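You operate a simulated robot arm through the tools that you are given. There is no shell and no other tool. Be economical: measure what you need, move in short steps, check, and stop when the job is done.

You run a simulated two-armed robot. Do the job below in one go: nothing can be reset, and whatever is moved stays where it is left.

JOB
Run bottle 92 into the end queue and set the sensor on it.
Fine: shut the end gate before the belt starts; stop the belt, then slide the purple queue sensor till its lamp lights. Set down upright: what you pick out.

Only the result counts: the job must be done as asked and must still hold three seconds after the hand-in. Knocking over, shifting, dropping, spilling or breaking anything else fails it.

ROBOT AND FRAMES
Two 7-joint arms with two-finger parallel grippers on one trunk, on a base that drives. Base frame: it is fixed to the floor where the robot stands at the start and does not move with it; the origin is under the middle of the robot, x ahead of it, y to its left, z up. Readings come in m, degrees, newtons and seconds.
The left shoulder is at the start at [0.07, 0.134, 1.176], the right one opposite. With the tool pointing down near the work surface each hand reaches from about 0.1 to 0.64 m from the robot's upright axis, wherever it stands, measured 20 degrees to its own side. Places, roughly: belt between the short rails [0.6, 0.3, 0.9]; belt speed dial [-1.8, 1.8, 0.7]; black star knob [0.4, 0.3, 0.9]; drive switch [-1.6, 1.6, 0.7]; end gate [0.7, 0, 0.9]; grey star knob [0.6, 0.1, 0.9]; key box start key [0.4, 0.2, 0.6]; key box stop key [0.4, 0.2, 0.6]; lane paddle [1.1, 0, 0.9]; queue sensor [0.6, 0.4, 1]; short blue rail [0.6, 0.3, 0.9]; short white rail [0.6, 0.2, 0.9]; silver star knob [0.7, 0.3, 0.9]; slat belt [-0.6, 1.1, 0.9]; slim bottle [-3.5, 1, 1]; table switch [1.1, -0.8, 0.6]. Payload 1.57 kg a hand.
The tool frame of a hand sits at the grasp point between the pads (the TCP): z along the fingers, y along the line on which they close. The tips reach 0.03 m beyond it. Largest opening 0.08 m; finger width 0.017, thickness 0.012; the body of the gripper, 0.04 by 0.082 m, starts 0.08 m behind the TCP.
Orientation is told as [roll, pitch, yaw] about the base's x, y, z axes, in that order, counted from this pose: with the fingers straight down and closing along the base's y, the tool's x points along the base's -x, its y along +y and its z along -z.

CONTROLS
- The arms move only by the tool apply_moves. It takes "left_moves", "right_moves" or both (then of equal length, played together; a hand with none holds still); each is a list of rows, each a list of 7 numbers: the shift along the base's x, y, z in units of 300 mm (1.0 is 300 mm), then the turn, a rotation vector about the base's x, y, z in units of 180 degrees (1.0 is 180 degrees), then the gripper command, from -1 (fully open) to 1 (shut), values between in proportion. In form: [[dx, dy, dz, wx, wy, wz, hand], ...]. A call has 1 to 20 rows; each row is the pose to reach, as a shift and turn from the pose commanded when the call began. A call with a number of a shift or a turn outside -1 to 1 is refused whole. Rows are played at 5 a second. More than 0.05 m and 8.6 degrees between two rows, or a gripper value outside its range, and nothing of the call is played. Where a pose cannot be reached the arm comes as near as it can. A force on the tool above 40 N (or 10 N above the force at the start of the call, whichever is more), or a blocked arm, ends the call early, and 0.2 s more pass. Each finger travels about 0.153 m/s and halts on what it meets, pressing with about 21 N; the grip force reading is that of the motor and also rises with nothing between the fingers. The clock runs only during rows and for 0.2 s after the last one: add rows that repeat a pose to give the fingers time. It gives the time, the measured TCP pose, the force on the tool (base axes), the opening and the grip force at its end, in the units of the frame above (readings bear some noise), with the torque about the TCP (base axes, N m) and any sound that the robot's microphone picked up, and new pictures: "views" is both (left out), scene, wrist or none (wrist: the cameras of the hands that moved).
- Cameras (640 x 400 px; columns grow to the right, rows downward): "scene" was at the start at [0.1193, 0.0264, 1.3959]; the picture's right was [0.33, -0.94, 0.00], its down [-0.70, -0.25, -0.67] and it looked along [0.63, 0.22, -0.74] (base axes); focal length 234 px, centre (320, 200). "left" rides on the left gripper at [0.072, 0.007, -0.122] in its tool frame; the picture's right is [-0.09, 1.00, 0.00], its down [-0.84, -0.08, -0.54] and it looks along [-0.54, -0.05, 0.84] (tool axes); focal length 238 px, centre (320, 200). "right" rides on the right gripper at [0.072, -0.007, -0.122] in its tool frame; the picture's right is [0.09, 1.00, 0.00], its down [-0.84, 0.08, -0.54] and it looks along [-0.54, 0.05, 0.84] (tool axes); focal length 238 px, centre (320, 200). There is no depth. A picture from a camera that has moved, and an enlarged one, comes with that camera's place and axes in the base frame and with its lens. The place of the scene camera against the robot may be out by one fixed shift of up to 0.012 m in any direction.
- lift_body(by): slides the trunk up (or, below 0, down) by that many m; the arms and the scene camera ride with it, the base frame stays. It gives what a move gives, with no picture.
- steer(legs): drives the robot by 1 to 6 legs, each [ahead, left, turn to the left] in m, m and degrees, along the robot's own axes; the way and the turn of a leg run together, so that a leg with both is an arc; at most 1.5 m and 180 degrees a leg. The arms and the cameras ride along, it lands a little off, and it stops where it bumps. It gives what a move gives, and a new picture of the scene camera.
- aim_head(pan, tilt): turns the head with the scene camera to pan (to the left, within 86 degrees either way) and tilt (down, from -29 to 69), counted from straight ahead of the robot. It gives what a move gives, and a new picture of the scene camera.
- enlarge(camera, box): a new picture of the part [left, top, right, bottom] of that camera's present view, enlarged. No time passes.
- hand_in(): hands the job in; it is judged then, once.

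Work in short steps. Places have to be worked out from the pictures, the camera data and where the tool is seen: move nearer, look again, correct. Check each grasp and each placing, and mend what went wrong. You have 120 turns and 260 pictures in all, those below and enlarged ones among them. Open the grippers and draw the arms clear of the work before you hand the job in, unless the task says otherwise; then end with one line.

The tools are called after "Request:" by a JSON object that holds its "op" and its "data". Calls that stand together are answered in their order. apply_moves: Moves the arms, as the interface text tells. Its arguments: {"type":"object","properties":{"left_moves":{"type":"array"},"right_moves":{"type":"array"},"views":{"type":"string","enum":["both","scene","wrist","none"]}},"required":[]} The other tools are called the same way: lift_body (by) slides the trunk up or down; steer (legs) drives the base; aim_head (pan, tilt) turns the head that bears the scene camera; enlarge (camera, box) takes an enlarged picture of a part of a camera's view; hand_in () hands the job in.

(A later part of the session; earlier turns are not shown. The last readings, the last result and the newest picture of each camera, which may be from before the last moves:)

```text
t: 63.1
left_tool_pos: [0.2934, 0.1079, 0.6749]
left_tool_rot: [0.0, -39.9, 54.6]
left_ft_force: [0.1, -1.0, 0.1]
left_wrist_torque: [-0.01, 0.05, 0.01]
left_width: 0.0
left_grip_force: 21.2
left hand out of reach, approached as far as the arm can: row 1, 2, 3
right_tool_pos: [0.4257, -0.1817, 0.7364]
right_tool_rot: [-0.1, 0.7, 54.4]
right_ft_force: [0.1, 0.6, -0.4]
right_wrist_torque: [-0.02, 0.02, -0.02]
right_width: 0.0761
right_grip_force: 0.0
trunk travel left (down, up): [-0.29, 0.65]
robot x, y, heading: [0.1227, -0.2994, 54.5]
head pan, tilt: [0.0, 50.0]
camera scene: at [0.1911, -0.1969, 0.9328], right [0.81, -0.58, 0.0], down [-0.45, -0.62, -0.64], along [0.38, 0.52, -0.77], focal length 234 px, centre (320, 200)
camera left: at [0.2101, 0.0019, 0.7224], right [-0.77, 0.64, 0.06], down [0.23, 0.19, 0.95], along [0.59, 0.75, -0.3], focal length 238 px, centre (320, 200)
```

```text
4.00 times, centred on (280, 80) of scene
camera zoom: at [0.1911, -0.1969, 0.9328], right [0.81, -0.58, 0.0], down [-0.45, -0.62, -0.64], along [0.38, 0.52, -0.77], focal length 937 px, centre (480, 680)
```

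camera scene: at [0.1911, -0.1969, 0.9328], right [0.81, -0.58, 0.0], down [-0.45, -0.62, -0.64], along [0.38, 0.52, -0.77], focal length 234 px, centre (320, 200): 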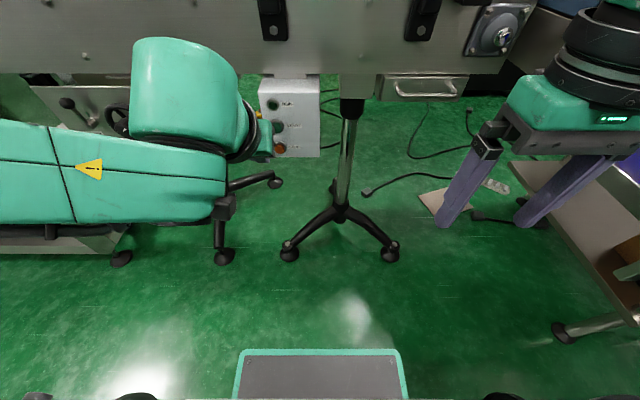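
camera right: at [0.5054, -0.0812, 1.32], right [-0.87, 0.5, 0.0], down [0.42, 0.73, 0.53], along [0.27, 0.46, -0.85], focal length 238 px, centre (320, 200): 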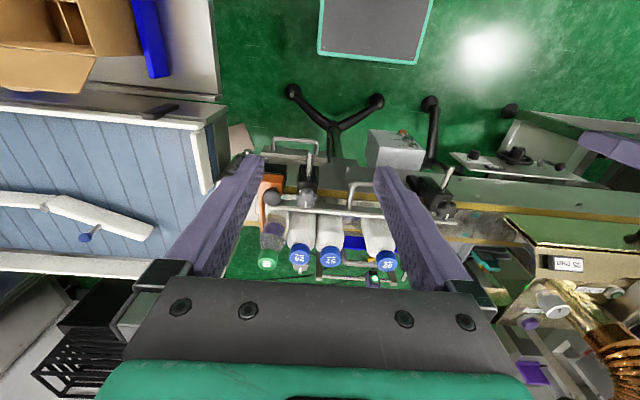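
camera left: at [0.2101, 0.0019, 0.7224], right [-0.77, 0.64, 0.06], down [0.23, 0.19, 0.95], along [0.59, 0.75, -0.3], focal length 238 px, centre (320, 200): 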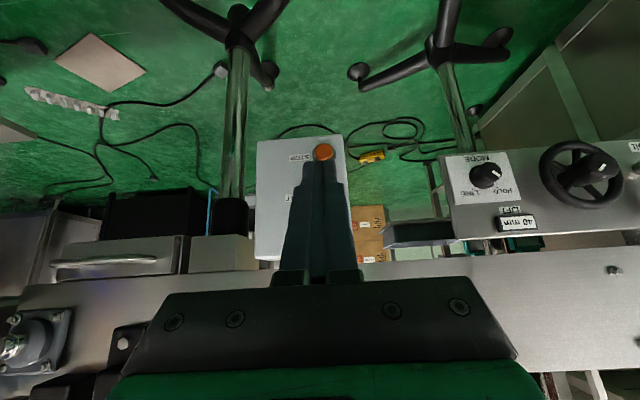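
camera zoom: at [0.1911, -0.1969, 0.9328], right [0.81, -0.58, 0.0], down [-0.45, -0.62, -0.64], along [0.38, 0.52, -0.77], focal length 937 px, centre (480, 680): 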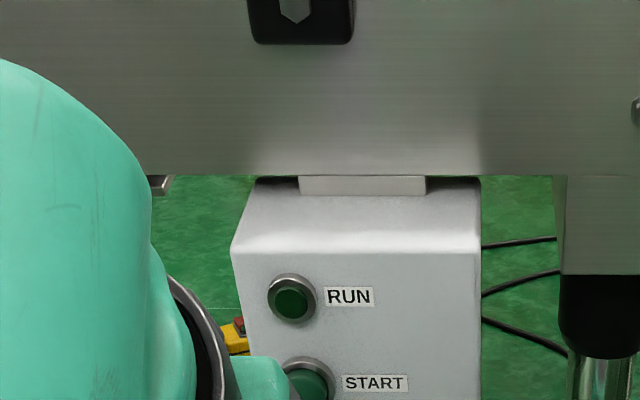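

From two wrist views: START at w≈0.428, s≈0.173, z≈0.616; STOP 6 cm below. I lower the trunk 4 cm and approach to just short of START.

Request:
{"op": "lift_body", "data": {"by": -0.04}}

Request:
{"op": "apply_moves", "data": {"left_moves": [[0.05, 0.08, 0, 0, 0, 0, 1], [0.1, 0.15, 0, 0, 0, 0, 1], [0.15, 0.22, 0, 0, 0, 0, 1], [0.2, 0.295, 0, 0, 0, 0, 1], [0.2, 0.295, 0, 0, 0, 0, 1]]}}

Request:
{"op": "enlarge", "data": {"camera": "left", "box": [220, 60, 420, 185]}}

Request:
{"op": "aim_head", "data": {"pan": 15, "tilt": 25}}

Request:
{"op": "enlarge", "data": {"camera": "scene", "box": [240, 140, 400, 240]}}

```text
t: 63.9
left_tool_pos: [0.2937, 0.107, 0.6351]
left_tool_rot: [0.0, -39.9, 54.4]
left_ft_force: [0.3, 0.5, 0.0]
left_wrist_torque: [0.0, 0.02, 0.03]
left_width: 0.0
left_grip_force: 21.3
right_tool_pos: [0.4264, -0.1815, 0.6968]
right_tool_rot: [-0.2, 0.8, 54.5]
right_ft_force: [-0.6, 0.1, 0.1]
right_wrist_torque: [-0.01, 0.0, 0.01]
right_width: 0.0759
right_grip_force: 0.1
trunk travel left (down, up): [-0.25, 0.69]
robot x, y, heading: [0.1233, -0.3007, 54.3]
head pan, tilt: [0.0, 50.0]
```

```text
t: 65.1
left_tool_pos: [0.353, 0.1949, 0.6345]
left_tool_rot: [0.1, -39.9, 54.5]
left_ft_force: [-0.6, -0.2, -0.3]
left_wrist_torque: [-0.02, 0.01, -0.02]
left_width: 0.0001
left_grip_force: 20.7
right_tool_pos: [0.4257, -0.1818, 0.6975]
right_tool_rot: [-0.3, 0.7, 54.4]
right_ft_force: [0.3, -0.8, 0.4]
right_wrist_torque: [0.01, -0.03, 0.0]
right_width: 0.0759
right_grip_force: 0.0
trunk travel left (down, up): [-0.25, 0.69]
robot x, y, heading: [0.1227, -0.2999, 54.4]
head pan, tilt: [0.0, 50.0]
camera scene: at [0.191, -0.1968, 0.8928], right [0.81, -0.58, 0.0], down [-0.45, -0.62, -0.64], along [0.38, 0.52, -0.77], focal length 234 px, centre (320, 200)
camera left: at [0.2698, 0.0892, 0.6824], right [-0.77, 0.64, 0.06], down [0.23, 0.19, 0.95], along [0.59, 0.75, -0.3], focal length 238 px, centre (320, 200)
```

scene: 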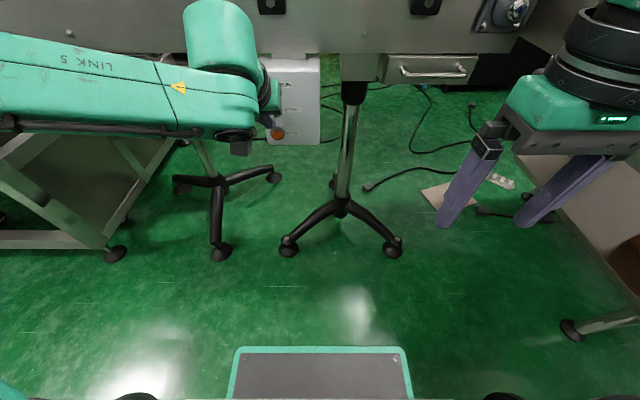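
left: 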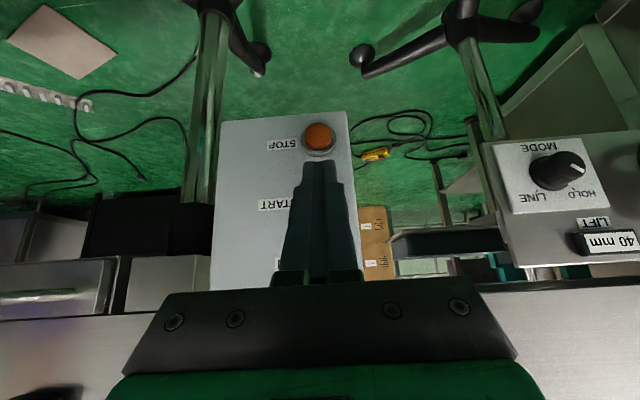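

```text
3.20 times, centred on (320, 122) of left
camera zoom: at [0.2698, 0.0892, 0.6824], right [-0.77, 0.64, 0.06], down [0.23, 0.19, 0.95], along [0.59, 0.75, -0.3], focal length 763 px, centre (320, 448)
```

zoom: 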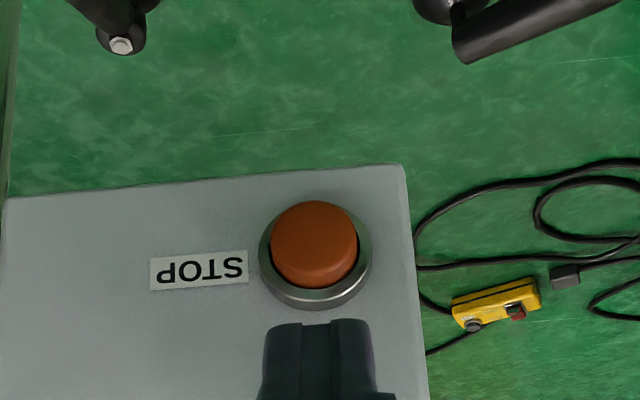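

```text
t: 66.0
left_tool_pos: [0.3535, 0.1928, 0.6353]
left_tool_rot: [0.0, -39.8, 54.5]
left_ft_force: [0.0, 0.3, 0.2]
left_wrist_torque: [0.02, -0.04, -0.02]
left_width: 0.0
left_grip_force: 20.8
right_tool_pos: [0.4265, -0.1806, 0.6975]
right_tool_rot: [-0.2, 0.8, 54.4]
right_ft_force: [-0.1, -0.3, -0.3]
right_wrist_torque: [0.02, -0.01, -0.01]
right_width: 0.0761
right_grip_force: 0.1
trunk travel left (down, up): [-0.25, 0.69]
robot x, y, heading: [0.1248, -0.3011, 54.3]
head pan, tilt: [15.0, 25.0]
camera scene: at [0.1787, -0.1731, 0.9302], right [0.94, -0.35, 0.0], down [-0.15, -0.4, -0.91], along [0.32, 0.85, -0.42], focal length 234 px, centre (320, 200)
```

scene: 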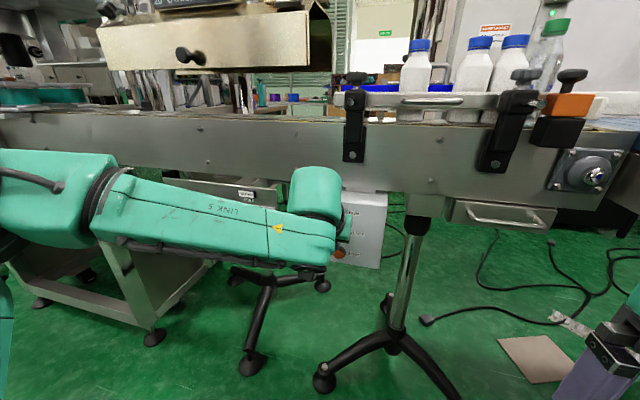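

```text
4.00 times, centred on (320, 190) of scene
camera zoom: at [0.1787, -0.1731, 0.9302], right [0.94, -0.35, 0.0], down [-0.15, -0.4, -0.91], along [0.32, 0.85, -0.42], focal length 937 px, centre (320, 240)
```

zoom: 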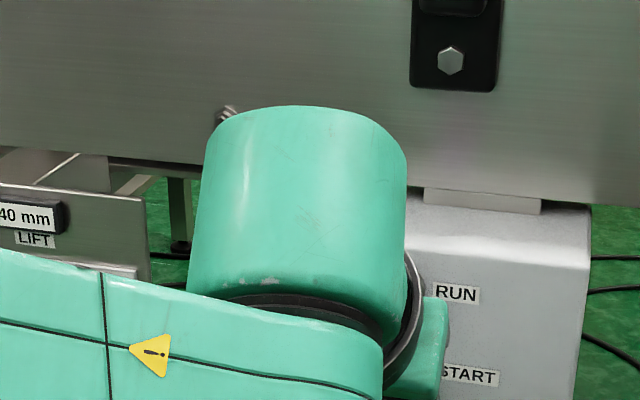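

I push forward in 8 mm steps onto START, ready to back off.

Request:
{"op": "apply_moves", "data": {"left_moves": [[0.0155, 0.0217, 0, 0, 0, 0, 1], [0.031, 0.0434, 0, 0, 0, 0, 1], [0.0465, 0.065, 0, 0, 0, 0, 1], [0.062, 0.0868, 0, 0, 0, 0, 1]]}}

```text
t: 67.0
left_tool_pos: [0.3717, 0.2195, 0.6346]
left_tool_rot: [-0.1, -40.0, 54.5]
left_ft_force: [-1.2, -1.3, -1.2]
left_wrist_torque: [-0.08, 0.06, 0.03]
left_width: 0.0001
left_grip_force: 21.3
right_tool_pos: [0.4261, -0.1808, 0.698]
right_tool_rot: [-0.2, 0.8, 54.5]
right_ft_force: [-0.3, -0.5, 0.2]
right_wrist_torque: [-0.02, 0.0, 0.01]
right_width: 0.0763
right_grip_force: 0.1
trunk travel left (down, up): [-0.25, 0.69]
robot x, y, heading: [0.123, -0.3034, 54.3]
head pan, tilt: [15.0, 25.0]
heard: click
camera scene: at [0.1784, -0.1731, 0.9303], right [0.94, -0.35, 0.0], down [-0.15, -0.4, -0.91], along [0.32, 0.85, -0.42], focal length 234 px, centre (320, 200)
camera left: at [0.2889, 0.1154, 0.6821], right [-0.77, 0.64, 0.06], down [0.23, 0.19, 0.95], along [0.59, 0.75, -0.3], focal length 238 px, centre (320, 200)
```

scene: 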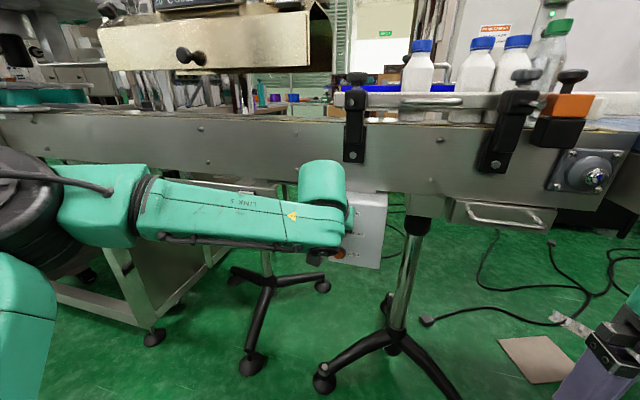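
left: 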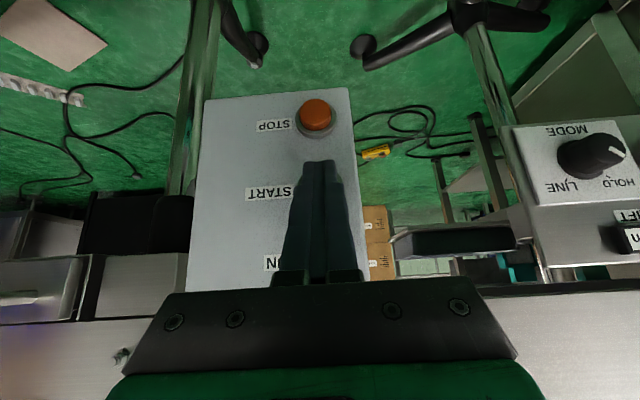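

A click: START pressed. I back off 2 cm and watch whether the belt runs.

Request:
{"op": "apply_moves", "data": {"left_moves": [[-0.0387, -0.0543, 0, 0, 0, 0, 1]], "views": "scene"}}

Request:
{"op": "enlarge", "data": {"camera": "scene", "box": [320, 0, 640, 200]}}

```text
t: 67.4
left_tool_pos: [0.3607, 0.2046, 0.6335]
left_tool_rot: [0.2, -39.9, 54.5]
left_ft_force: [0.1, -0.8, -0.6]
left_wrist_torque: [-0.01, 0.03, 0.01]
left_width: 0.0001
left_grip_force: 21.4
right_tool_pos: [0.4249, -0.1814, 0.6971]
right_tool_rot: [-0.2, 0.6, 54.4]
right_ft_force: [-0.2, 0.3, 0.7]
right_wrist_torque: [-0.03, 0.03, -0.02]
right_width: 0.0763
right_grip_force: 0.0
trunk travel left (down, up): [-0.25, 0.69]
robot x, y, heading: [0.1198, -0.3, 54.2]
head pan, tilt: [15.0, 25.0]
camera scene: at [0.1785, -0.1733, 0.9303], right [0.94, -0.35, 0.0], down [-0.15, -0.4, -0.91], along [0.32, 0.85, -0.42], focal length 234 px, centre (320, 200)
```

scene: 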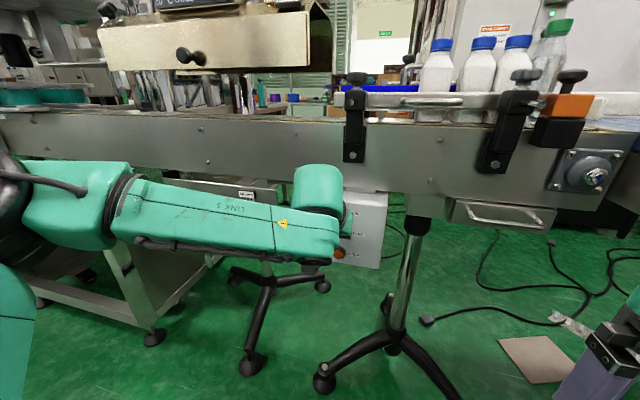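

```text
2.00 times, centred on (480, 100) of scene
camera zoom: at [0.1785, -0.1733, 0.9303], right [0.94, -0.35, 0.0], down [-0.15, -0.4, -0.91], along [0.32, 0.85, -0.42], focal length 468 px, centre (0, 400)
```

zoom: 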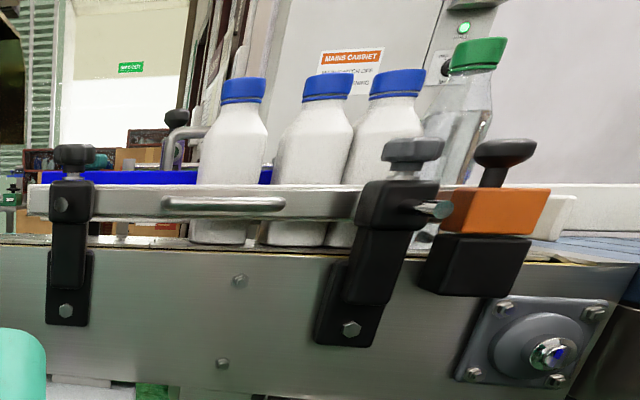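

The belt runs and 92 is closing up on 57. I move the hand down to STOP's height.

Request:
{"op": "apply_moves", "data": {"left_moves": [[-0.01, -0.015, -0.12, 0, 0, 0, 1], [-0.01, -0.015, -0.2, 0, 0, 0, 1]]}}

Request:
{"op": "enlarge", "data": {"camera": "scene", "box": [320, 0, 640, 200]}}

```text
t: 68.0
left_tool_pos: [0.3577, 0.2005, 0.5755]
left_tool_rot: [0.1, -40.0, 54.5]
left_ft_force: [0.4, 1.0, 0.4]
left_wrist_torque: [0.0, 0.04, 0.01]
left_width: 0.0001
left_grip_force: 21.0
right_tool_pos: [0.4267, -0.181, 0.6971]
right_tool_rot: [-0.1, 0.7, 54.4]
right_ft_force: [-0.1, -0.8, 0.2]
right_wrist_torque: [-0.02, 0.02, 0.01]
right_width: 0.0759
right_grip_force: 0.1
trunk travel left (down, up): [-0.25, 0.69]
robot x, y, heading: [0.1239, -0.2971, 54.2]
head pan, tilt: [15.0, 25.0]
camera scene: at [0.1787, -0.1729, 0.9302], right [0.94, -0.35, 0.0], down [-0.15, -0.4, -0.91], along [0.32, 0.85, -0.42], focal length 234 px, centre (320, 200)
camera left: at [0.2735, 0.0952, 0.6231], right [-0.77, 0.64, 0.06], down [0.23, 0.19, 0.95], along [0.59, 0.75, -0.3], focal length 238 px, centre (320, 200)
```

scene: 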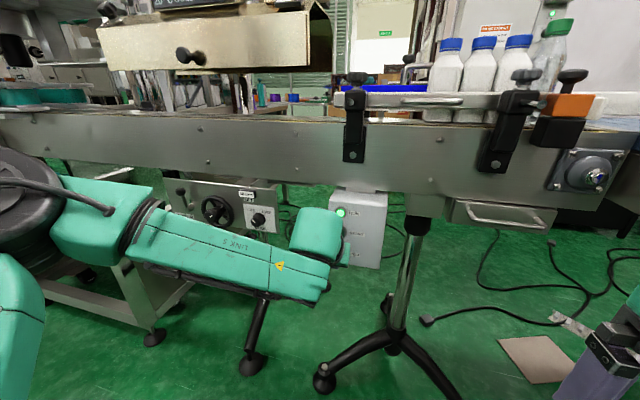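
left: 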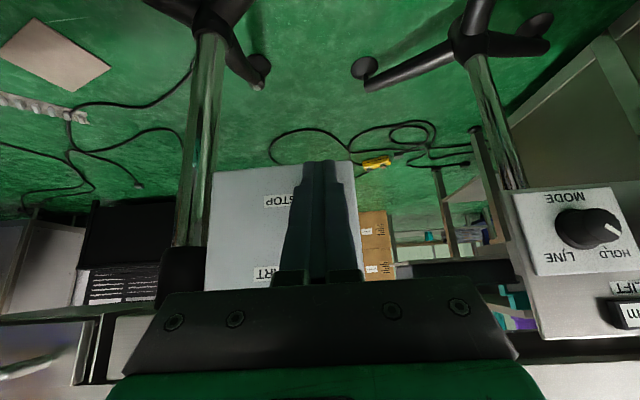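

```text
2.00 times, centred on (480, 100) of scene
camera zoom: at [0.1787, -0.1729, 0.9302], right [0.94, -0.35, 0.0], down [-0.15, -0.4, -0.91], along [0.32, 0.85, -0.42], focal length 468 px, centre (0, 400)
```

zoom: 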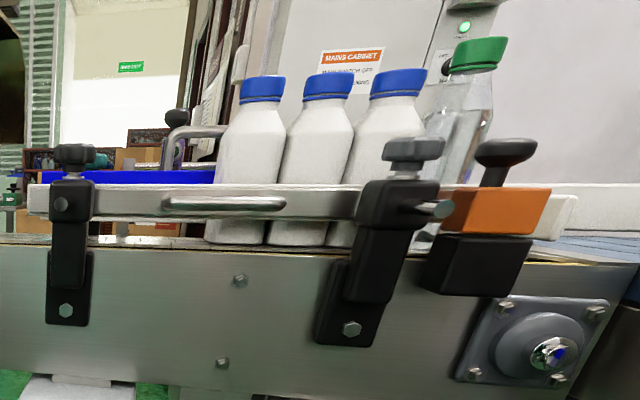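

92 has joined the queue behind 57; RUN lamp is lit. Press STOP.

Request:
{"op": "apply_moves", "data": {"left_moves": [[0.0193, 0.0271, 0, 0, 0, 0, 1], [0.0387, 0.0543, 0, 0, 0, 0, 1], [0.052, 0.073, 0, 0, 0, 0, 1]]}}

```text
t: 68.8
left_tool_pos: [0.3734, 0.222, 0.5742]
left_tool_rot: [0.0, -40.0, 54.5]
left_ft_force: [-2.9, -4.8, -1.2]
left_wrist_torque: [-0.13, 0.01, -0.01]
left_width: 0.0
left_grip_force: 21.0
right_tool_pos: [0.4253, -0.181, 0.6979]
right_tool_rot: [-0.2, 0.7, 54.4]
right_ft_force: [-0.4, -0.5, -1.1]
right_wrist_torque: [-0.01, -0.05, -0.01]
right_width: 0.0758
right_grip_force: 0.0
trunk travel left (down, up): [-0.25, 0.69]
robot x, y, heading: [0.123, -0.2981, 54.6]
head pan, tilt: [15.0, 25.0]
heard: click
camera scene: at [0.1783, -0.1734, 0.9303], right [0.94, -0.35, 0.0], down [-0.15, -0.39, -0.91], along [0.32, 0.85, -0.42], focal length 234 px, centre (320, 200)
camera left: at [0.2893, 0.1167, 0.6225], right [-0.77, 0.64, 0.06], down [0.23, 0.19, 0.95], along [0.59, 0.75, -0.3], focal length 238 px, centre (320, 200)
```

scene: 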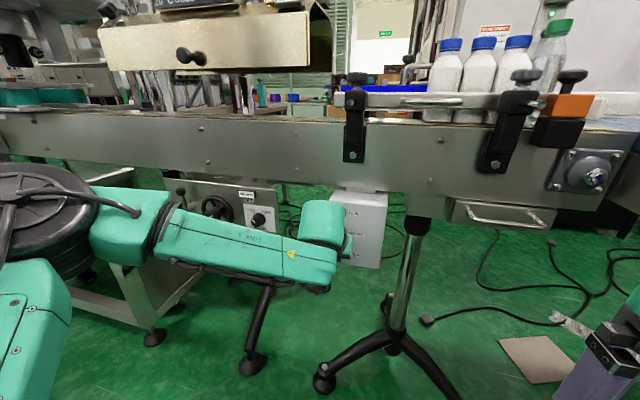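
left: 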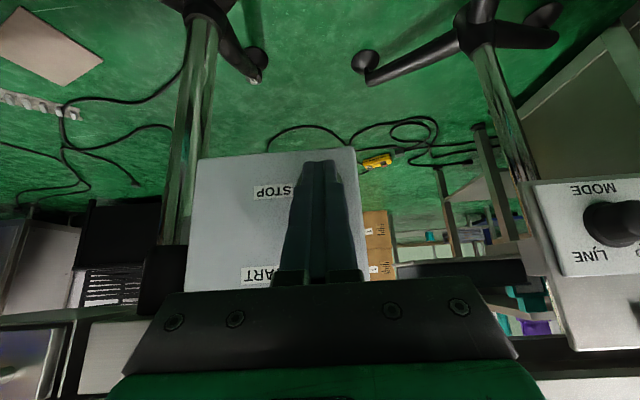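

STOP clicked and the RUN lamp is out. I back off and check that the queue stays still, then raise the trunk again.

Request:
{"op": "apply_moves", "data": {"left_moves": [[-0.06, -0.085, 0, 0, 0, 0, 1], [-0.12, -0.17, 0, 0, 0, 0, 1], [-0.18, -0.255, 0.05, 0, 0, 0, 1], [-0.24, -0.34, 0.1, 0, 0, 0, 1]], "views": "scene"}}

Request:
{"op": "enlarge", "data": {"camera": "scene", "box": [320, 0, 640, 200]}}

Request:
{"op": "lift_body", "data": {"by": 0.5}}

Request:
{"op": "aim_head", "data": {"pan": 0, "tilt": 45}}

Request:
{"op": "enlarge", "data": {"camera": "scene", "box": [250, 80, 450, 205]}}

```text
t: 69.8
left_tool_pos: [0.3013, 0.1201, 0.6055]
left_tool_rot: [0.0, -40.0, 54.5]
left_ft_force: [0.1, 0.1, -0.4]
left_wrist_torque: [0.0, -0.02, -0.02]
left_width: 0.0
left_grip_force: 21.2
right_tool_pos: [0.4258, -0.1811, 0.6967]
right_tool_rot: [-0.2, 0.7, 54.4]
right_ft_force: [0.3, -0.5, 0.2]
right_wrist_torque: [-0.03, -0.03, 0.03]
right_width: 0.0762
right_grip_force: 0.2
trunk travel left (down, up): [-0.25, 0.69]
robot x, y, heading: [0.1257, -0.2987, 54.3]
head pan, tilt: [15.0, 25.0]
camera scene: at [0.1784, -0.1733, 0.9303], right [0.94, -0.35, 0.0], down [-0.15, -0.4, -0.91], along [0.32, 0.85, -0.42], focal length 234 px, centre (320, 200)
```

scene: 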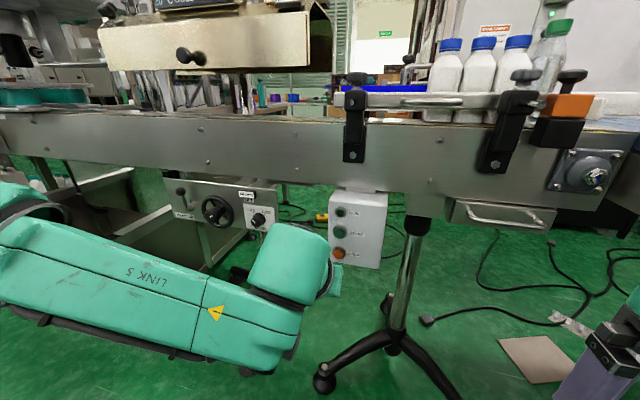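

```text
2.00 times, centred on (480, 100) of scene
camera zoom: at [0.1784, -0.1733, 0.9303], right [0.94, -0.35, 0.0], down [-0.15, -0.4, -0.91], along [0.32, 0.85, -0.42], focal length 468 px, centre (0, 400)
```

zoom: 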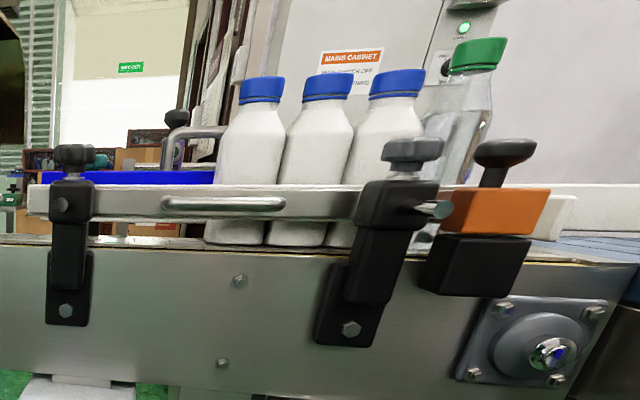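

```text
refused: 0.5 is not a number from -0.4 to 0.4
```

```text
t: 70.7
left_tool_pos: [0.3019, 0.1222, 0.6051]
left_tool_rot: [0.0, -39.9, 54.5]
left_ft_force: [0.4, 0.9, -0.2]
left_wrist_torque: [0.0, 0.02, 0.0]
left_width: 0.0
left_grip_force: 21.2
right_tool_pos: [0.4256, -0.1793, 0.696]
right_tool_rot: [-0.2, 0.7, 54.4]
right_ft_force: [0.2, 0.5, -0.8]
right_wrist_torque: [0.0, 0.01, 0.0]
right_width: 0.076
right_grip_force: 0.1
trunk travel left (down, up): [-0.25, 0.69]
robot x, y, heading: [0.1232, -0.2974, 54.3]
head pan, tilt: [0.0, 45.0]
camera scene: at [0.1935, -0.1931, 0.8997], right [0.81, -0.58, 0.0], down [-0.41, -0.57, -0.71], along [0.41, 0.57, -0.71], focal length 234 px, centre (320, 200)
```

scene: 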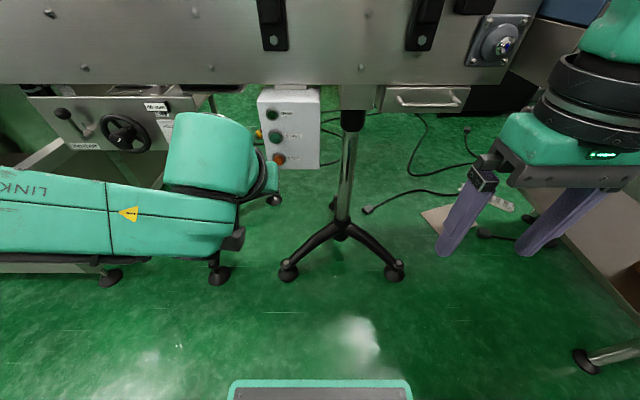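

```text
3.20 times, centred on (350, 142) of scene
camera zoom: at [0.1935, -0.1931, 0.8997], right [0.81, -0.58, 0.0], down [-0.41, -0.57, -0.71], along [0.41, 0.57, -0.71], focal length 750 px, centre (224, 384)
```

zoom: 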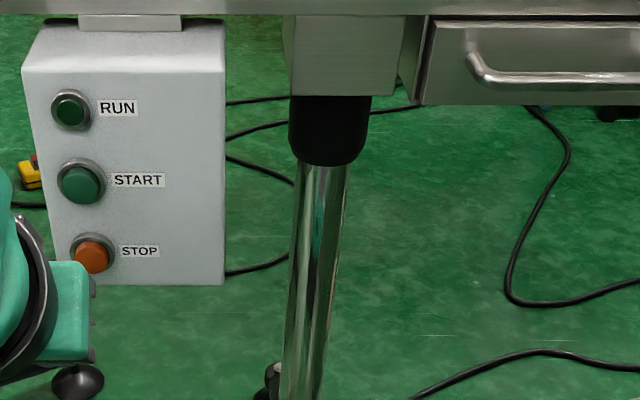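

Belt is stopped. I back up a little, then raise the trunk in two steps.

Request:
{"op": "steer", "data": {"legs": [[-0.1, 0, 0]]}}

Request:
{"op": "lift_body", "data": {"by": 0.4}}

Request:
{"op": "lift_body", "data": {"by": 0.15}}

Request:
{"op": "aim_head", "data": {"pan": 0, "tilt": 42}}

Request:
{"op": "enlarge", "data": {"camera": "scene", "box": [270, 80, 430, 180]}}

```text
t: 71.8
left_tool_pos: [0.2435, 0.0384, 0.6042]
left_tool_rot: [0.0, -40.0, 54.4]
left_ft_force: [-0.1, -0.4, -0.2]
left_wrist_torque: [-0.04, 0.0, -0.04]
left_width: 0.0001
left_grip_force: 21.0
right_tool_pos: [0.3672, -0.2627, 0.6975]
right_tool_rot: [-0.2, 0.7, 54.3]
right_ft_force: [0.5, 0.1, -0.2]
right_wrist_torque: [-0.02, -0.02, -0.05]
right_width: 0.076
right_grip_force: 0.0
trunk travel left (down, up): [-0.25, 0.69]
robot x, y, heading: [0.0628, -0.3836, 54.5]
head pan, tilt: [0.0, 45.0]
camera scene: at [0.1346, -0.2752, 0.8998], right [0.81, -0.58, 0.0], down [-0.41, -0.57, -0.71], along [0.41, 0.57, -0.71], focal length 234 px, centre (320, 200)
```

scene: 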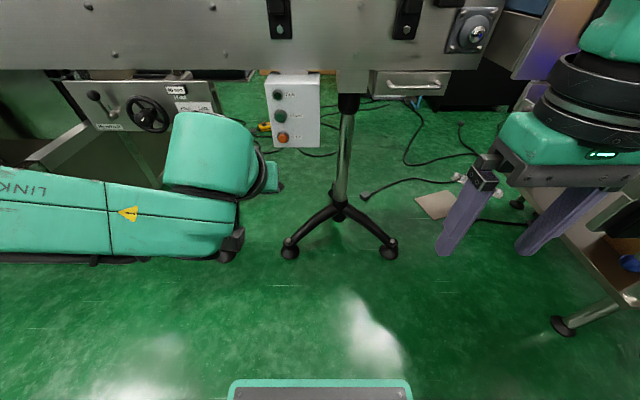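

```text
t: 75.6
left_tool_pos: [0.2449, 0.0387, 1.0059]
left_tool_rot: [-0.1, -39.9, 54.3]
left_ft_force: [-0.3, -0.8, 0.1]
left_wrist_torque: [-0.01, 0.01, 0.0]
left_width: 0.0002
left_grip_force: 20.8
right_tool_pos: [0.3664, -0.262, 1.0966]
right_tool_rot: [-0.2, 0.7, 54.3]
right_ft_force: [0.1, -0.8, 0.4]
right_wrist_torque: [0.0, 0.02, 0.02]
right_width: 0.076
right_grip_force: 0.0
trunk travel left (down, up): [-0.65, 0.29]
robot x, y, heading: [0.0569, -0.3808, 53.9]
head pan, tilt: [0.0, 45.0]
```

```text
t: 77.4
left_tool_pos: [0.2437, 0.0395, 1.1549]
left_tool_rot: [0.0, -39.9, 54.5]
left_ft_force: [-1.1, 0.2, 0.1]
left_wrist_torque: [-0.04, -0.02, 0.01]
left_width: 0.0
left_grip_force: 20.7
right_tool_pos: [0.3681, -0.2618, 1.2476]
right_tool_rot: [-0.2, 0.6, 54.3]
right_ft_force: [-0.3, 0.2, 1.2]
right_wrist_torque: [0.03, 0.0, 0.0]
right_width: 0.0762
right_grip_force: 0.0
trunk travel left (down, up): [-0.8, 0.14]
robot x, y, heading: [0.0605, -0.3795, 54.4]
head pan, tilt: [0.0, 45.0]
```

```text
t: 78.0
left_tool_pos: [0.2437, 0.0387, 1.154]
left_tool_rot: [0.0, -39.9, 54.5]
left_ft_force: [-0.5, -0.5, 0.7]
left_wrist_torque: [0.01, -0.03, -0.02]
left_width: 0.0
left_grip_force: 21.3
right_tool_pos: [0.3673, -0.2607, 1.2463]
right_tool_rot: [-0.2, 0.6, 54.3]
right_ft_force: [0.3, 0.2, 0.2]
right_wrist_torque: [0.01, -0.02, -0.02]
right_width: 0.076
right_grip_force: 0.1
trunk travel left (down, up): [-0.8, 0.14]
robot x, y, heading: [0.0634, -0.3852, 54.0]
head pan, tilt: [0.0, 42.0]
camera scene: at [0.1363, -0.2729, 1.4539], right [0.81, -0.58, 0.0], down [-0.39, -0.54, -0.74], along [0.43, 0.6, -0.67], focal length 234 px, centre (320, 200)
```

scene: 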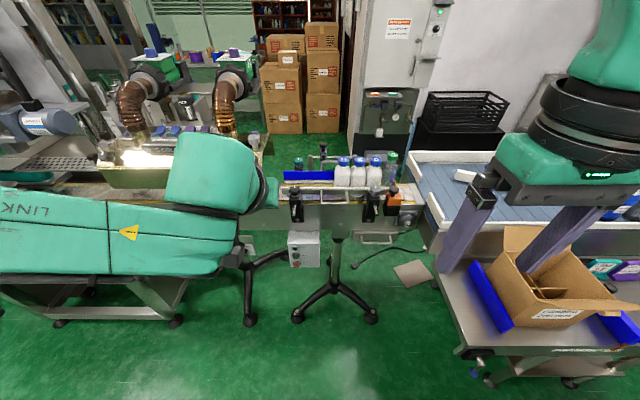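

```text
4.00 times, centred on (350, 130) of scene
camera zoom: at [0.1363, -0.2729, 1.4539], right [0.81, -0.58, 0.0], down [-0.39, -0.54, -0.74], along [0.43, 0.6, -0.67], focal length 937 px, centre (200, 480)
```

zoom: 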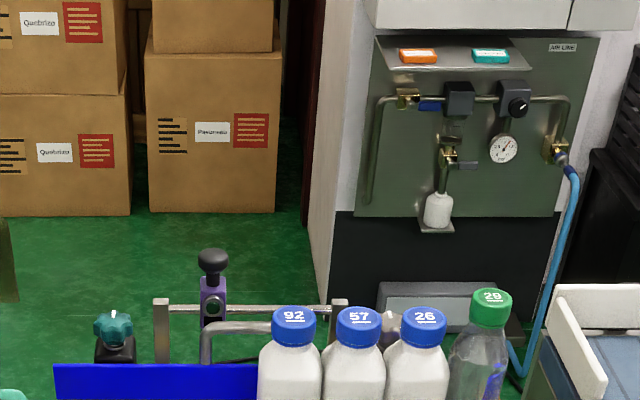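

Queue is 92-57-26-29, gate shut, belt stopped; sensor lamp is now dark. Sensor knob triangulates to ≈(0.629,0.381,1.0) (s≈0.29), 92 is at s≈0.352. First I tuck the left arm back to a tool-down pose.

Request:
{"op": "apply_moves", "data": {"left_moves": [[-0.08, -0.03, 0.03, -0.026, 0.0184, 0, 1], [-0.17, -0.065, 0.06, -0.052, 0.0369, 0, 1], [-0.27, -0.1, 0.1, -0.078, 0.0553, 0, 1], [-0.37, -0.14, 0.13, -0.104, 0.0737, 0, 1], [-0.47, -0.18, 0.17, -0.13, 0.0922, 0, -1], [-0.57, -0.215, 0.2, -0.156, 0.1106, 0, -1], [-0.65, -0.247, 0.23, -0.181, 0.129, 0, -1], [-0.65, -0.247, 0.23, -0.181, 0.129, 0, -1]], "views": "none"}}

Request:
{"op": "steer", "data": {"legs": [[0.25, 0.0, 0]]}}

```text
t: 79.8
left_tool_pos: [0.0486, -0.0338, 1.2272]
left_tool_rot: [-0.2, 0.0, 54.4]
left_ft_force: [0.1, -1.4, -0.1]
left_wrist_torque: [0.0, -0.02, 0.0]
left_width: 0.0801
left_grip_force: 0.0
right_tool_pos: [0.3678, -0.2633, 1.2459]
right_tool_rot: [-0.1, 0.7, 54.3]
right_ft_force: [-0.3, -0.9, -0.7]
right_wrist_torque: [-0.01, -0.02, 0.0]
right_width: 0.076
right_grip_force: 0.1
trunk travel left (down, up): [-0.8, 0.14]
robot x, y, heading: [0.0639, -0.3809, 54.1]
head pan, tilt: [0.0, 42.0]
```

```text
t: 81.6
left_tool_pos: [0.191, 0.1604, 1.2275]
left_tool_rot: [0.0, -0.1, 54.2]
left_ft_force: [0.2, -0.1, 0.4]
left_wrist_torque: [0.04, 0.0, 0.01]
left_width: 0.0801
left_grip_force: 0.0
right_tool_pos: [0.5095, -0.0668, 1.2476]
right_tool_rot: [-0.2, 0.5, 54.1]
right_ft_force: [-0.5, -0.5, 0.6]
right_wrist_torque: [0.01, -0.03, 0.01]
right_width: 0.076
right_grip_force: 0.0
trunk travel left (down, up): [-0.8, 0.14]
robot x, y, heading: [0.2061, -0.1806, 54.0]
head pan, tilt: [0.0, 42.0]
camera scene: at [0.2779, -0.0779, 1.4543], right [0.81, -0.59, 0.0], down [-0.39, -0.54, -0.74], along [0.44, 0.6, -0.67], focal length 234 px, centre (320, 200)
```

scene: 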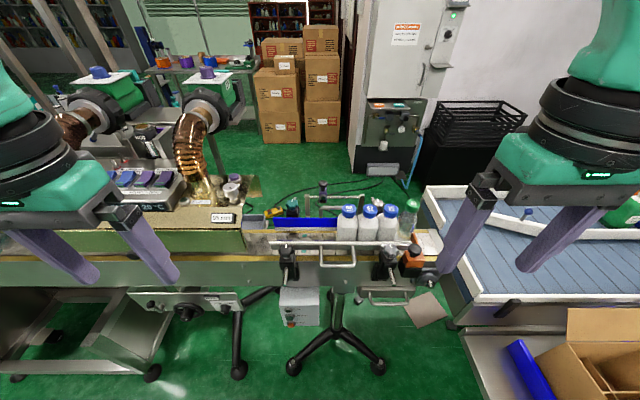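

Ahead another 0.12 m.

Request:
{"op": "steer", "data": {"legs": [[0.12, 0.0, 0]]}}

Request:
{"op": "enlarge", "data": {"camera": "scene", "box": [240, 150, 440, 275]}}

```text
t: 82.8
left_tool_pos: [0.2616, 0.2561, 1.2264]
left_tool_rot: [0.1, -0.2, 54.1]
left_ft_force: [-0.9, 0.8, 0.6]
left_wrist_torque: [0.03, -0.02, -0.03]
left_width: 0.08
left_grip_force: 0.1
right_tool_pos: [0.5786, 0.0254, 1.2483]
right_tool_rot: [-0.2, 0.6, 53.9]
right_ft_force: [0.5, -0.1, 0.5]
right_wrist_torque: [0.04, -0.01, -0.01]
right_width: 0.0762
right_grip_force: 0.0
trunk travel left (down, up): [-0.8, 0.14]
robot x, y, heading: [0.2763, -0.087, 54.3]
head pan, tilt: [0.0, 42.0]
camera scene: at [0.3473, 0.0169, 1.4543], right [0.81, -0.59, 0.0], down [-0.39, -0.54, -0.74], along [0.44, 0.6, -0.67], focal length 234 px, centre (320, 200)
```

scene: 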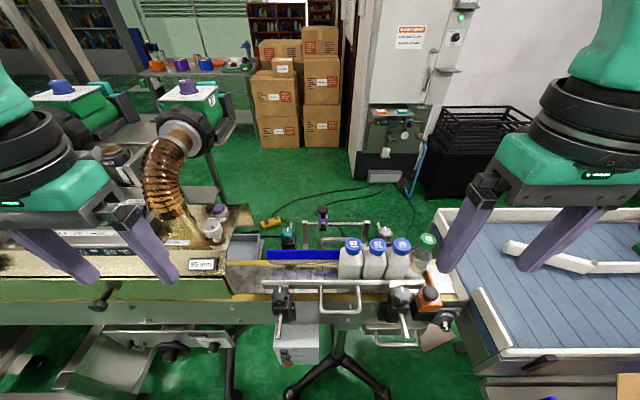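

```text
3.20 times, centred on (340, 212) of scene
camera zoom: at [0.3473, 0.0169, 1.4543], right [0.81, -0.59, 0.0], down [-0.39, -0.54, -0.74], along [0.44, 0.6, -0.67], focal length 750 px, centre (256, 160)
```

zoom: 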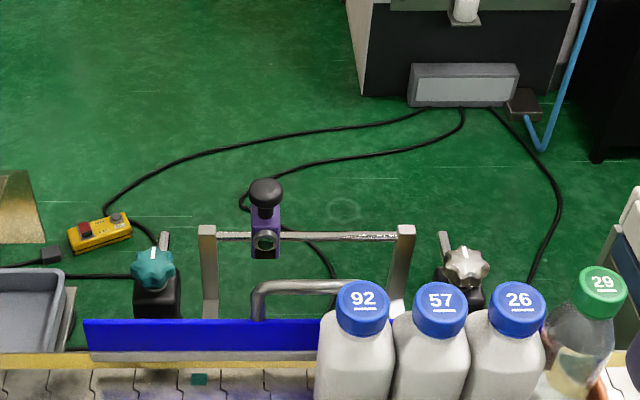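

Sensor knob confirmed at (0.629,0.385,1.0); 92 at s≈0.355. I carry the right hand across, high over the lane.

Request:
{"op": "apply_moves", "data": {"right_moves": [[0.01, 0.15, 0, 0, 0, 0, -1], [0.02, 0.3, 0, 0, 0, 0, -1], [0.03, 0.45, 0, 0, 0, 0, -1], [0.04, 0.6, -0.02, 0, 0, 0, -1], [0.05, 0.75, -0.05, 0, 0, 0, -1], [0.07, 0.9, -0.1, 0, 0, 0, -1], [0.07, 0.9, -0.1, 0, 0, 0, -1]]}}

Request:
{"op": "enlarge", "data": {"camera": "right", "box": [200, 80, 440, 230]}}

```text
t: 84.4
left_tool_pos: [0.2629, 0.2569, 1.2263]
left_tool_rot: [0.0, 0.0, 54.1]
left_ft_force: [0.2, -0.8, -0.1]
left_wrist_torque: [0.02, -0.01, -0.01]
left_width: 0.08
left_grip_force: 0.1
right_tool_pos: [0.6027, 0.2949, 1.2174]
right_tool_rot: [-0.2, 0.7, 54.1]
right_ft_force: [0.3, -0.5, 0.5]
right_wrist_torque: [0.01, 0.01, -0.02]
right_width: 0.0798
right_grip_force: 0.1
trunk travel left (down, up): [-0.8, 0.14]
robot x, y, heading: [0.276, -0.0885, 53.7]
head pan, tilt: [0.0, 42.0]
camera scene: at [0.3497, 0.0188, 1.454], right [0.81, -0.59, 0.0], down [-0.39, -0.54, -0.74], along [0.44, 0.6, -0.67], focal length 234 px, centre (320, 200)
camera right: at [0.5676, 0.2356, 1.3398], right [-0.86, 0.51, 0.0], down [0.43, 0.73, 0.53], along [0.27, 0.46, -0.85], focal length 238 px, centre (320, 200)
```

scene: 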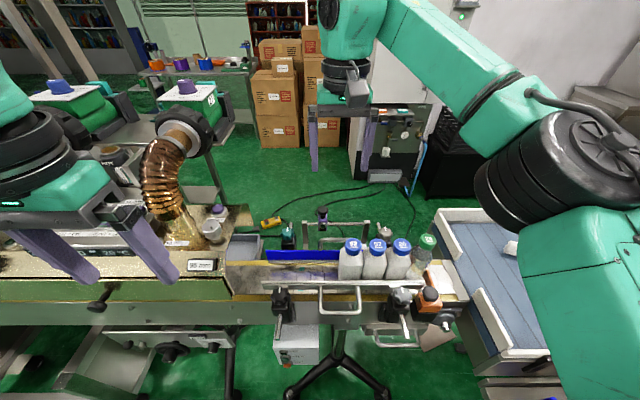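
right: 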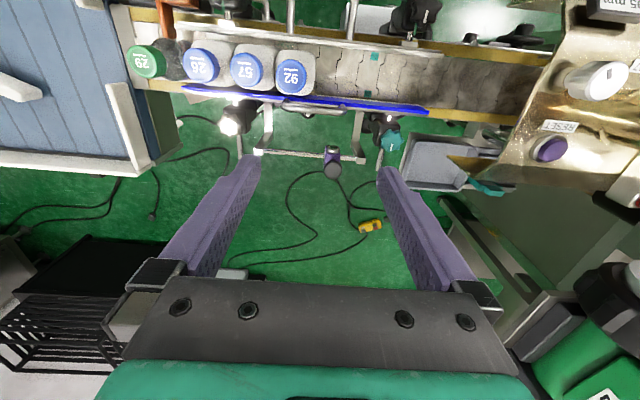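

```text
2.67 times, centred on (320, 155) of right
camera zoom: at [0.5676, 0.2356, 1.3398], right [-0.86, 0.51, 0.0], down [0.43, 0.73, 0.53], along [0.27, 0.46, -0.85], focal length 636 px, centre (320, 320)
```

zoom: 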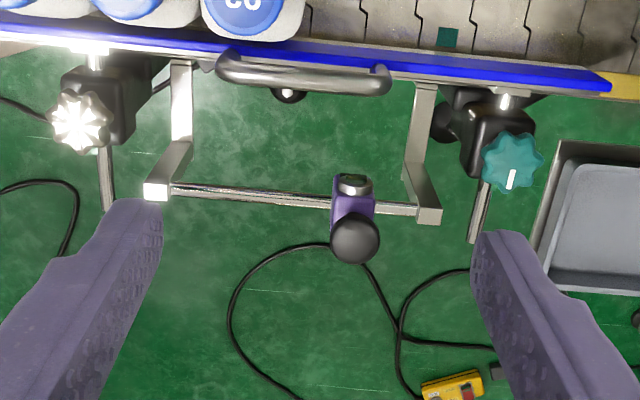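

Knob seen at (0.630,0.382). Move over it and descend to z≈1.06.

Request:
{"op": "apply_moves", "data": {"right_moves": [[0.04, 0.14, 0, 0, 0, 0, -1], [0.091, 0.29, 0, 0, 0, 0, -1], [0.091, 0.29, -0.15, 0, 0, 0, -1], [0.091, 0.29, -0.3, 0, 0, 0, -1], [0.091, 0.29, -0.45, 0, 0, 0, -1], [0.091, 0.29, -0.52, 0, 0, 0, -1], [0.091, 0.29, -0.52, 0, 0, 0, -1]]}}

Request:
{"op": "enlarge", "data": {"camera": "right", "box": [200, 80, 440, 230]}}

Request:
{"op": "enlarge", "data": {"camera": "scene", "box": [240, 160, 440, 285]}}

```text
t: 86.0
left_tool_pos: [0.2638, 0.2583, 1.2241]
left_tool_rot: [0.0, 0.1, 54.1]
left_ft_force: [-0.1, -0.4, 0.3]
left_wrist_torque: [0.0, 0.04, -0.02]
left_width: 0.0797
left_grip_force: 0.0
right_tool_pos: [0.6205, 0.3627, 1.0885]
right_tool_rot: [-0.3, 0.7, 54.0]
right_ft_force: [0.0, -0.1, 0.5]
right_wrist_torque: [-0.02, 0.04, 0.02]
right_width: 0.0802
right_grip_force: 0.1
right hand out of reach, approached as far as the arm can: row 1, 2, 3, 4, 5, 6, 7
trunk travel left (down, up): [-0.8, 0.14]
robot x, y, heading: [0.2769, -0.0874, 53.8]
head pan, tilt: [0.0, 42.0]
camera scene: at [0.349, 0.0204, 1.4539], right [0.81, -0.59, 0.0], down [-0.39, -0.54, -0.74], along [0.44, 0.6, -0.67], focal length 234 px, centre (320, 200)
camera right: at [0.5844, 0.3022, 1.2116], right [-0.86, 0.51, 0.0], down [0.43, 0.73, 0.53], along [0.27, 0.46, -0.85], focal length 238 px, centre (320, 200)
```

scene: 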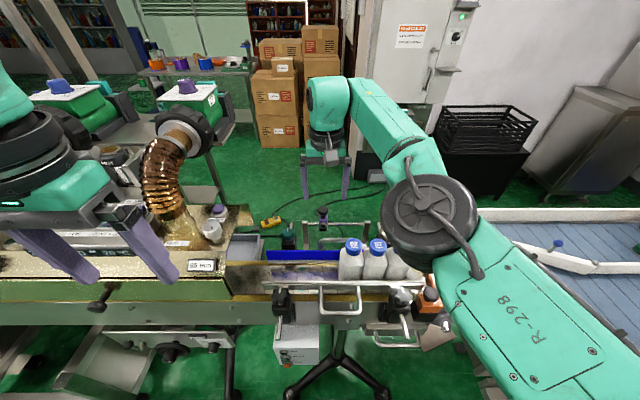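
right: 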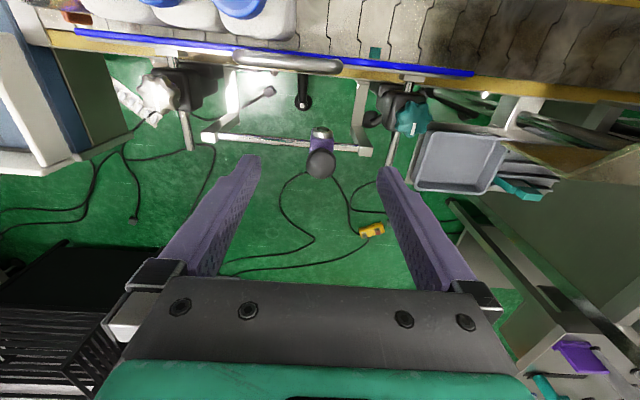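

```text
2.67 times, centred on (320, 155) of right
camera zoom: at [0.5844, 0.3022, 1.2116], right [-0.86, 0.51, 0.0], down [0.43, 0.73, 0.53], along [0.27, 0.46, -0.85], focal length 636 px, centre (320, 320)
```

zoom: 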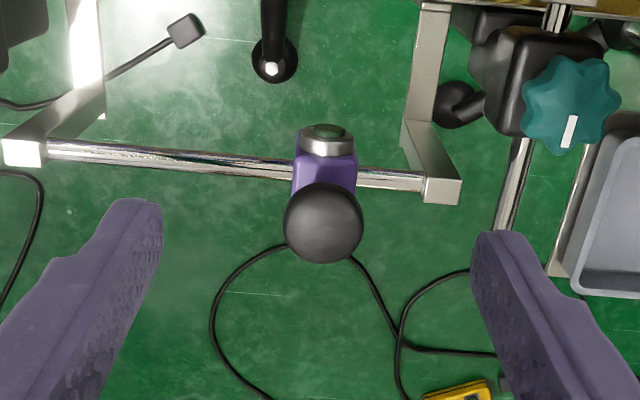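

```text
3.20 times, centred on (340, 222) of scene
camera zoom: at [0.349, 0.0204, 1.4539], right [0.81, -0.59, 0.0], down [-0.39, -0.54, -0.74], along [0.44, 0.6, -0.67], focal length 750 px, centre (256, 128)
```

zoom: 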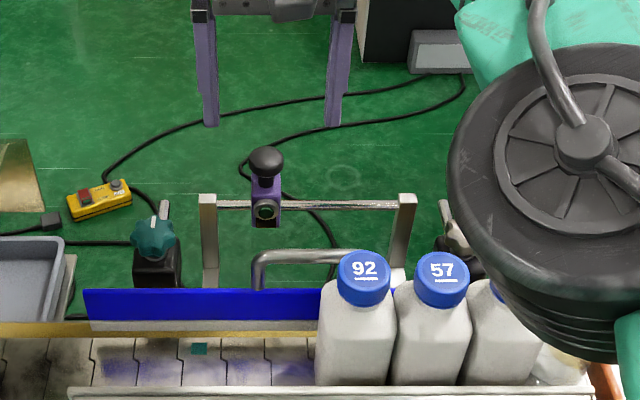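

2 cm short in reach; I drive ahead 3 cm more.

Request:
{"op": "steer", "data": {"legs": [[0.035, 0.0, 0]]}}

Request:
{"op": "apply_moves", "data": {"right_moves": [[0, 0, 0, 0, 0, 0, -1]], "views": "wrist"}}

Request:
{"op": "enlarge", "data": {"camera": "right", "box": [200, 80, 440, 230]}}

```text
t: 86.9
left_tool_pos: [0.2795, 0.279, 1.2272]
left_tool_rot: [0.0, -0.3, 54.1]
left_ft_force: [0.3, 0.0, 1.0]
left_wrist_torque: [0.03, -0.05, 0.04]
left_width: 0.08
left_grip_force: 0.1
right_tool_pos: [0.6355, 0.384, 1.0935]
right_tool_rot: [-0.1, 0.3, 54.1]
right_ft_force: [-0.2, -1.2, 0.1]
right_wrist_torque: [0.03, 0.02, -0.03]
right_width: 0.0798
right_grip_force: 0.1
trunk travel left (down, up): [-0.8, 0.14]
robot x, y, heading: [0.2944, -0.0591, 53.6]
head pan, tilt: [0.0, 42.0]
camera scene: at [0.3645, 0.0402, 1.4549], right [0.81, -0.59, 0.0], down [-0.39, -0.54, -0.75], along [0.44, 0.6, -0.66], focal length 234 px, centre (320, 200)
```

scene: 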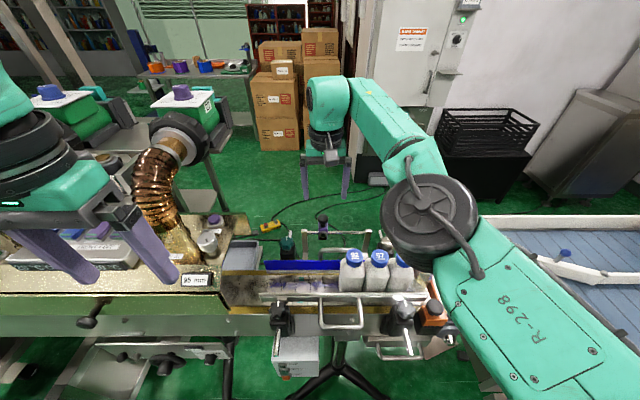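

```text
t: 87.3
left_tool_pos: [0.285, 0.288, 1.2251]
left_tool_rot: [0.0, 0.0, 54.2]
left_ft_force: [0.1, 0.0, 0.1]
left_wrist_torque: [-0.03, 0.04, -0.01]
left_width: 0.0798
left_grip_force: 0.1
right_tool_pos: [0.6408, 0.3912, 1.0893]
right_tool_rot: [-0.1, 0.9, 54.0]
right_ft_force: [-0.4, -0.2, -0.4]
right_wrist_torque: [0.03, 0.0, 0.02]
right_width: 0.0801
right_grip_force: 0.1
trunk travel left (down, up): [-0.8, 0.14]
robot x, y, heading: [0.295, -0.0654, 53.8]
head pan, tilt: [0.0, 42.0]
camera right: at [0.606, 0.3306, 1.2113], right [-0.86, 0.51, 0.0], down [0.43, 0.73, 0.53], along [0.27, 0.46, -0.85], focal length 238 px, centre (320, 200)
```

right: 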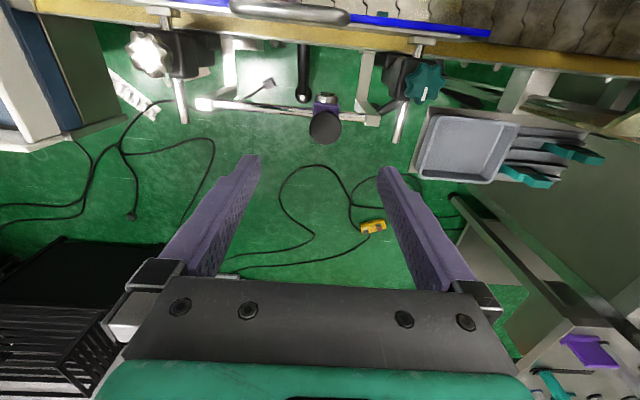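

```text
2.67 times, centred on (320, 155) of right
camera zoom: at [0.606, 0.3306, 1.2113], right [-0.86, 0.51, 0.0], down [0.43, 0.73, 0.53], along [0.27, 0.46, -0.85], focal length 636 px, centre (320, 320)
```

zoom: 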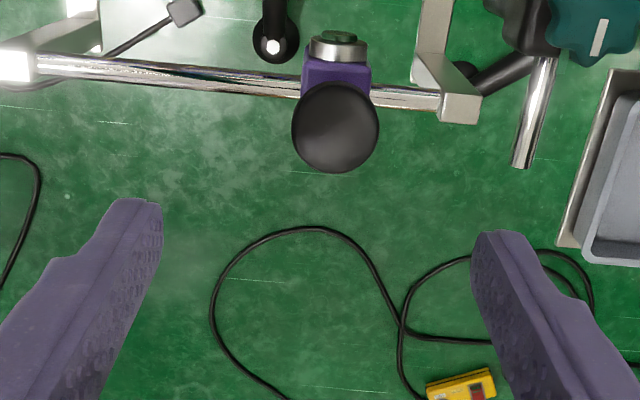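

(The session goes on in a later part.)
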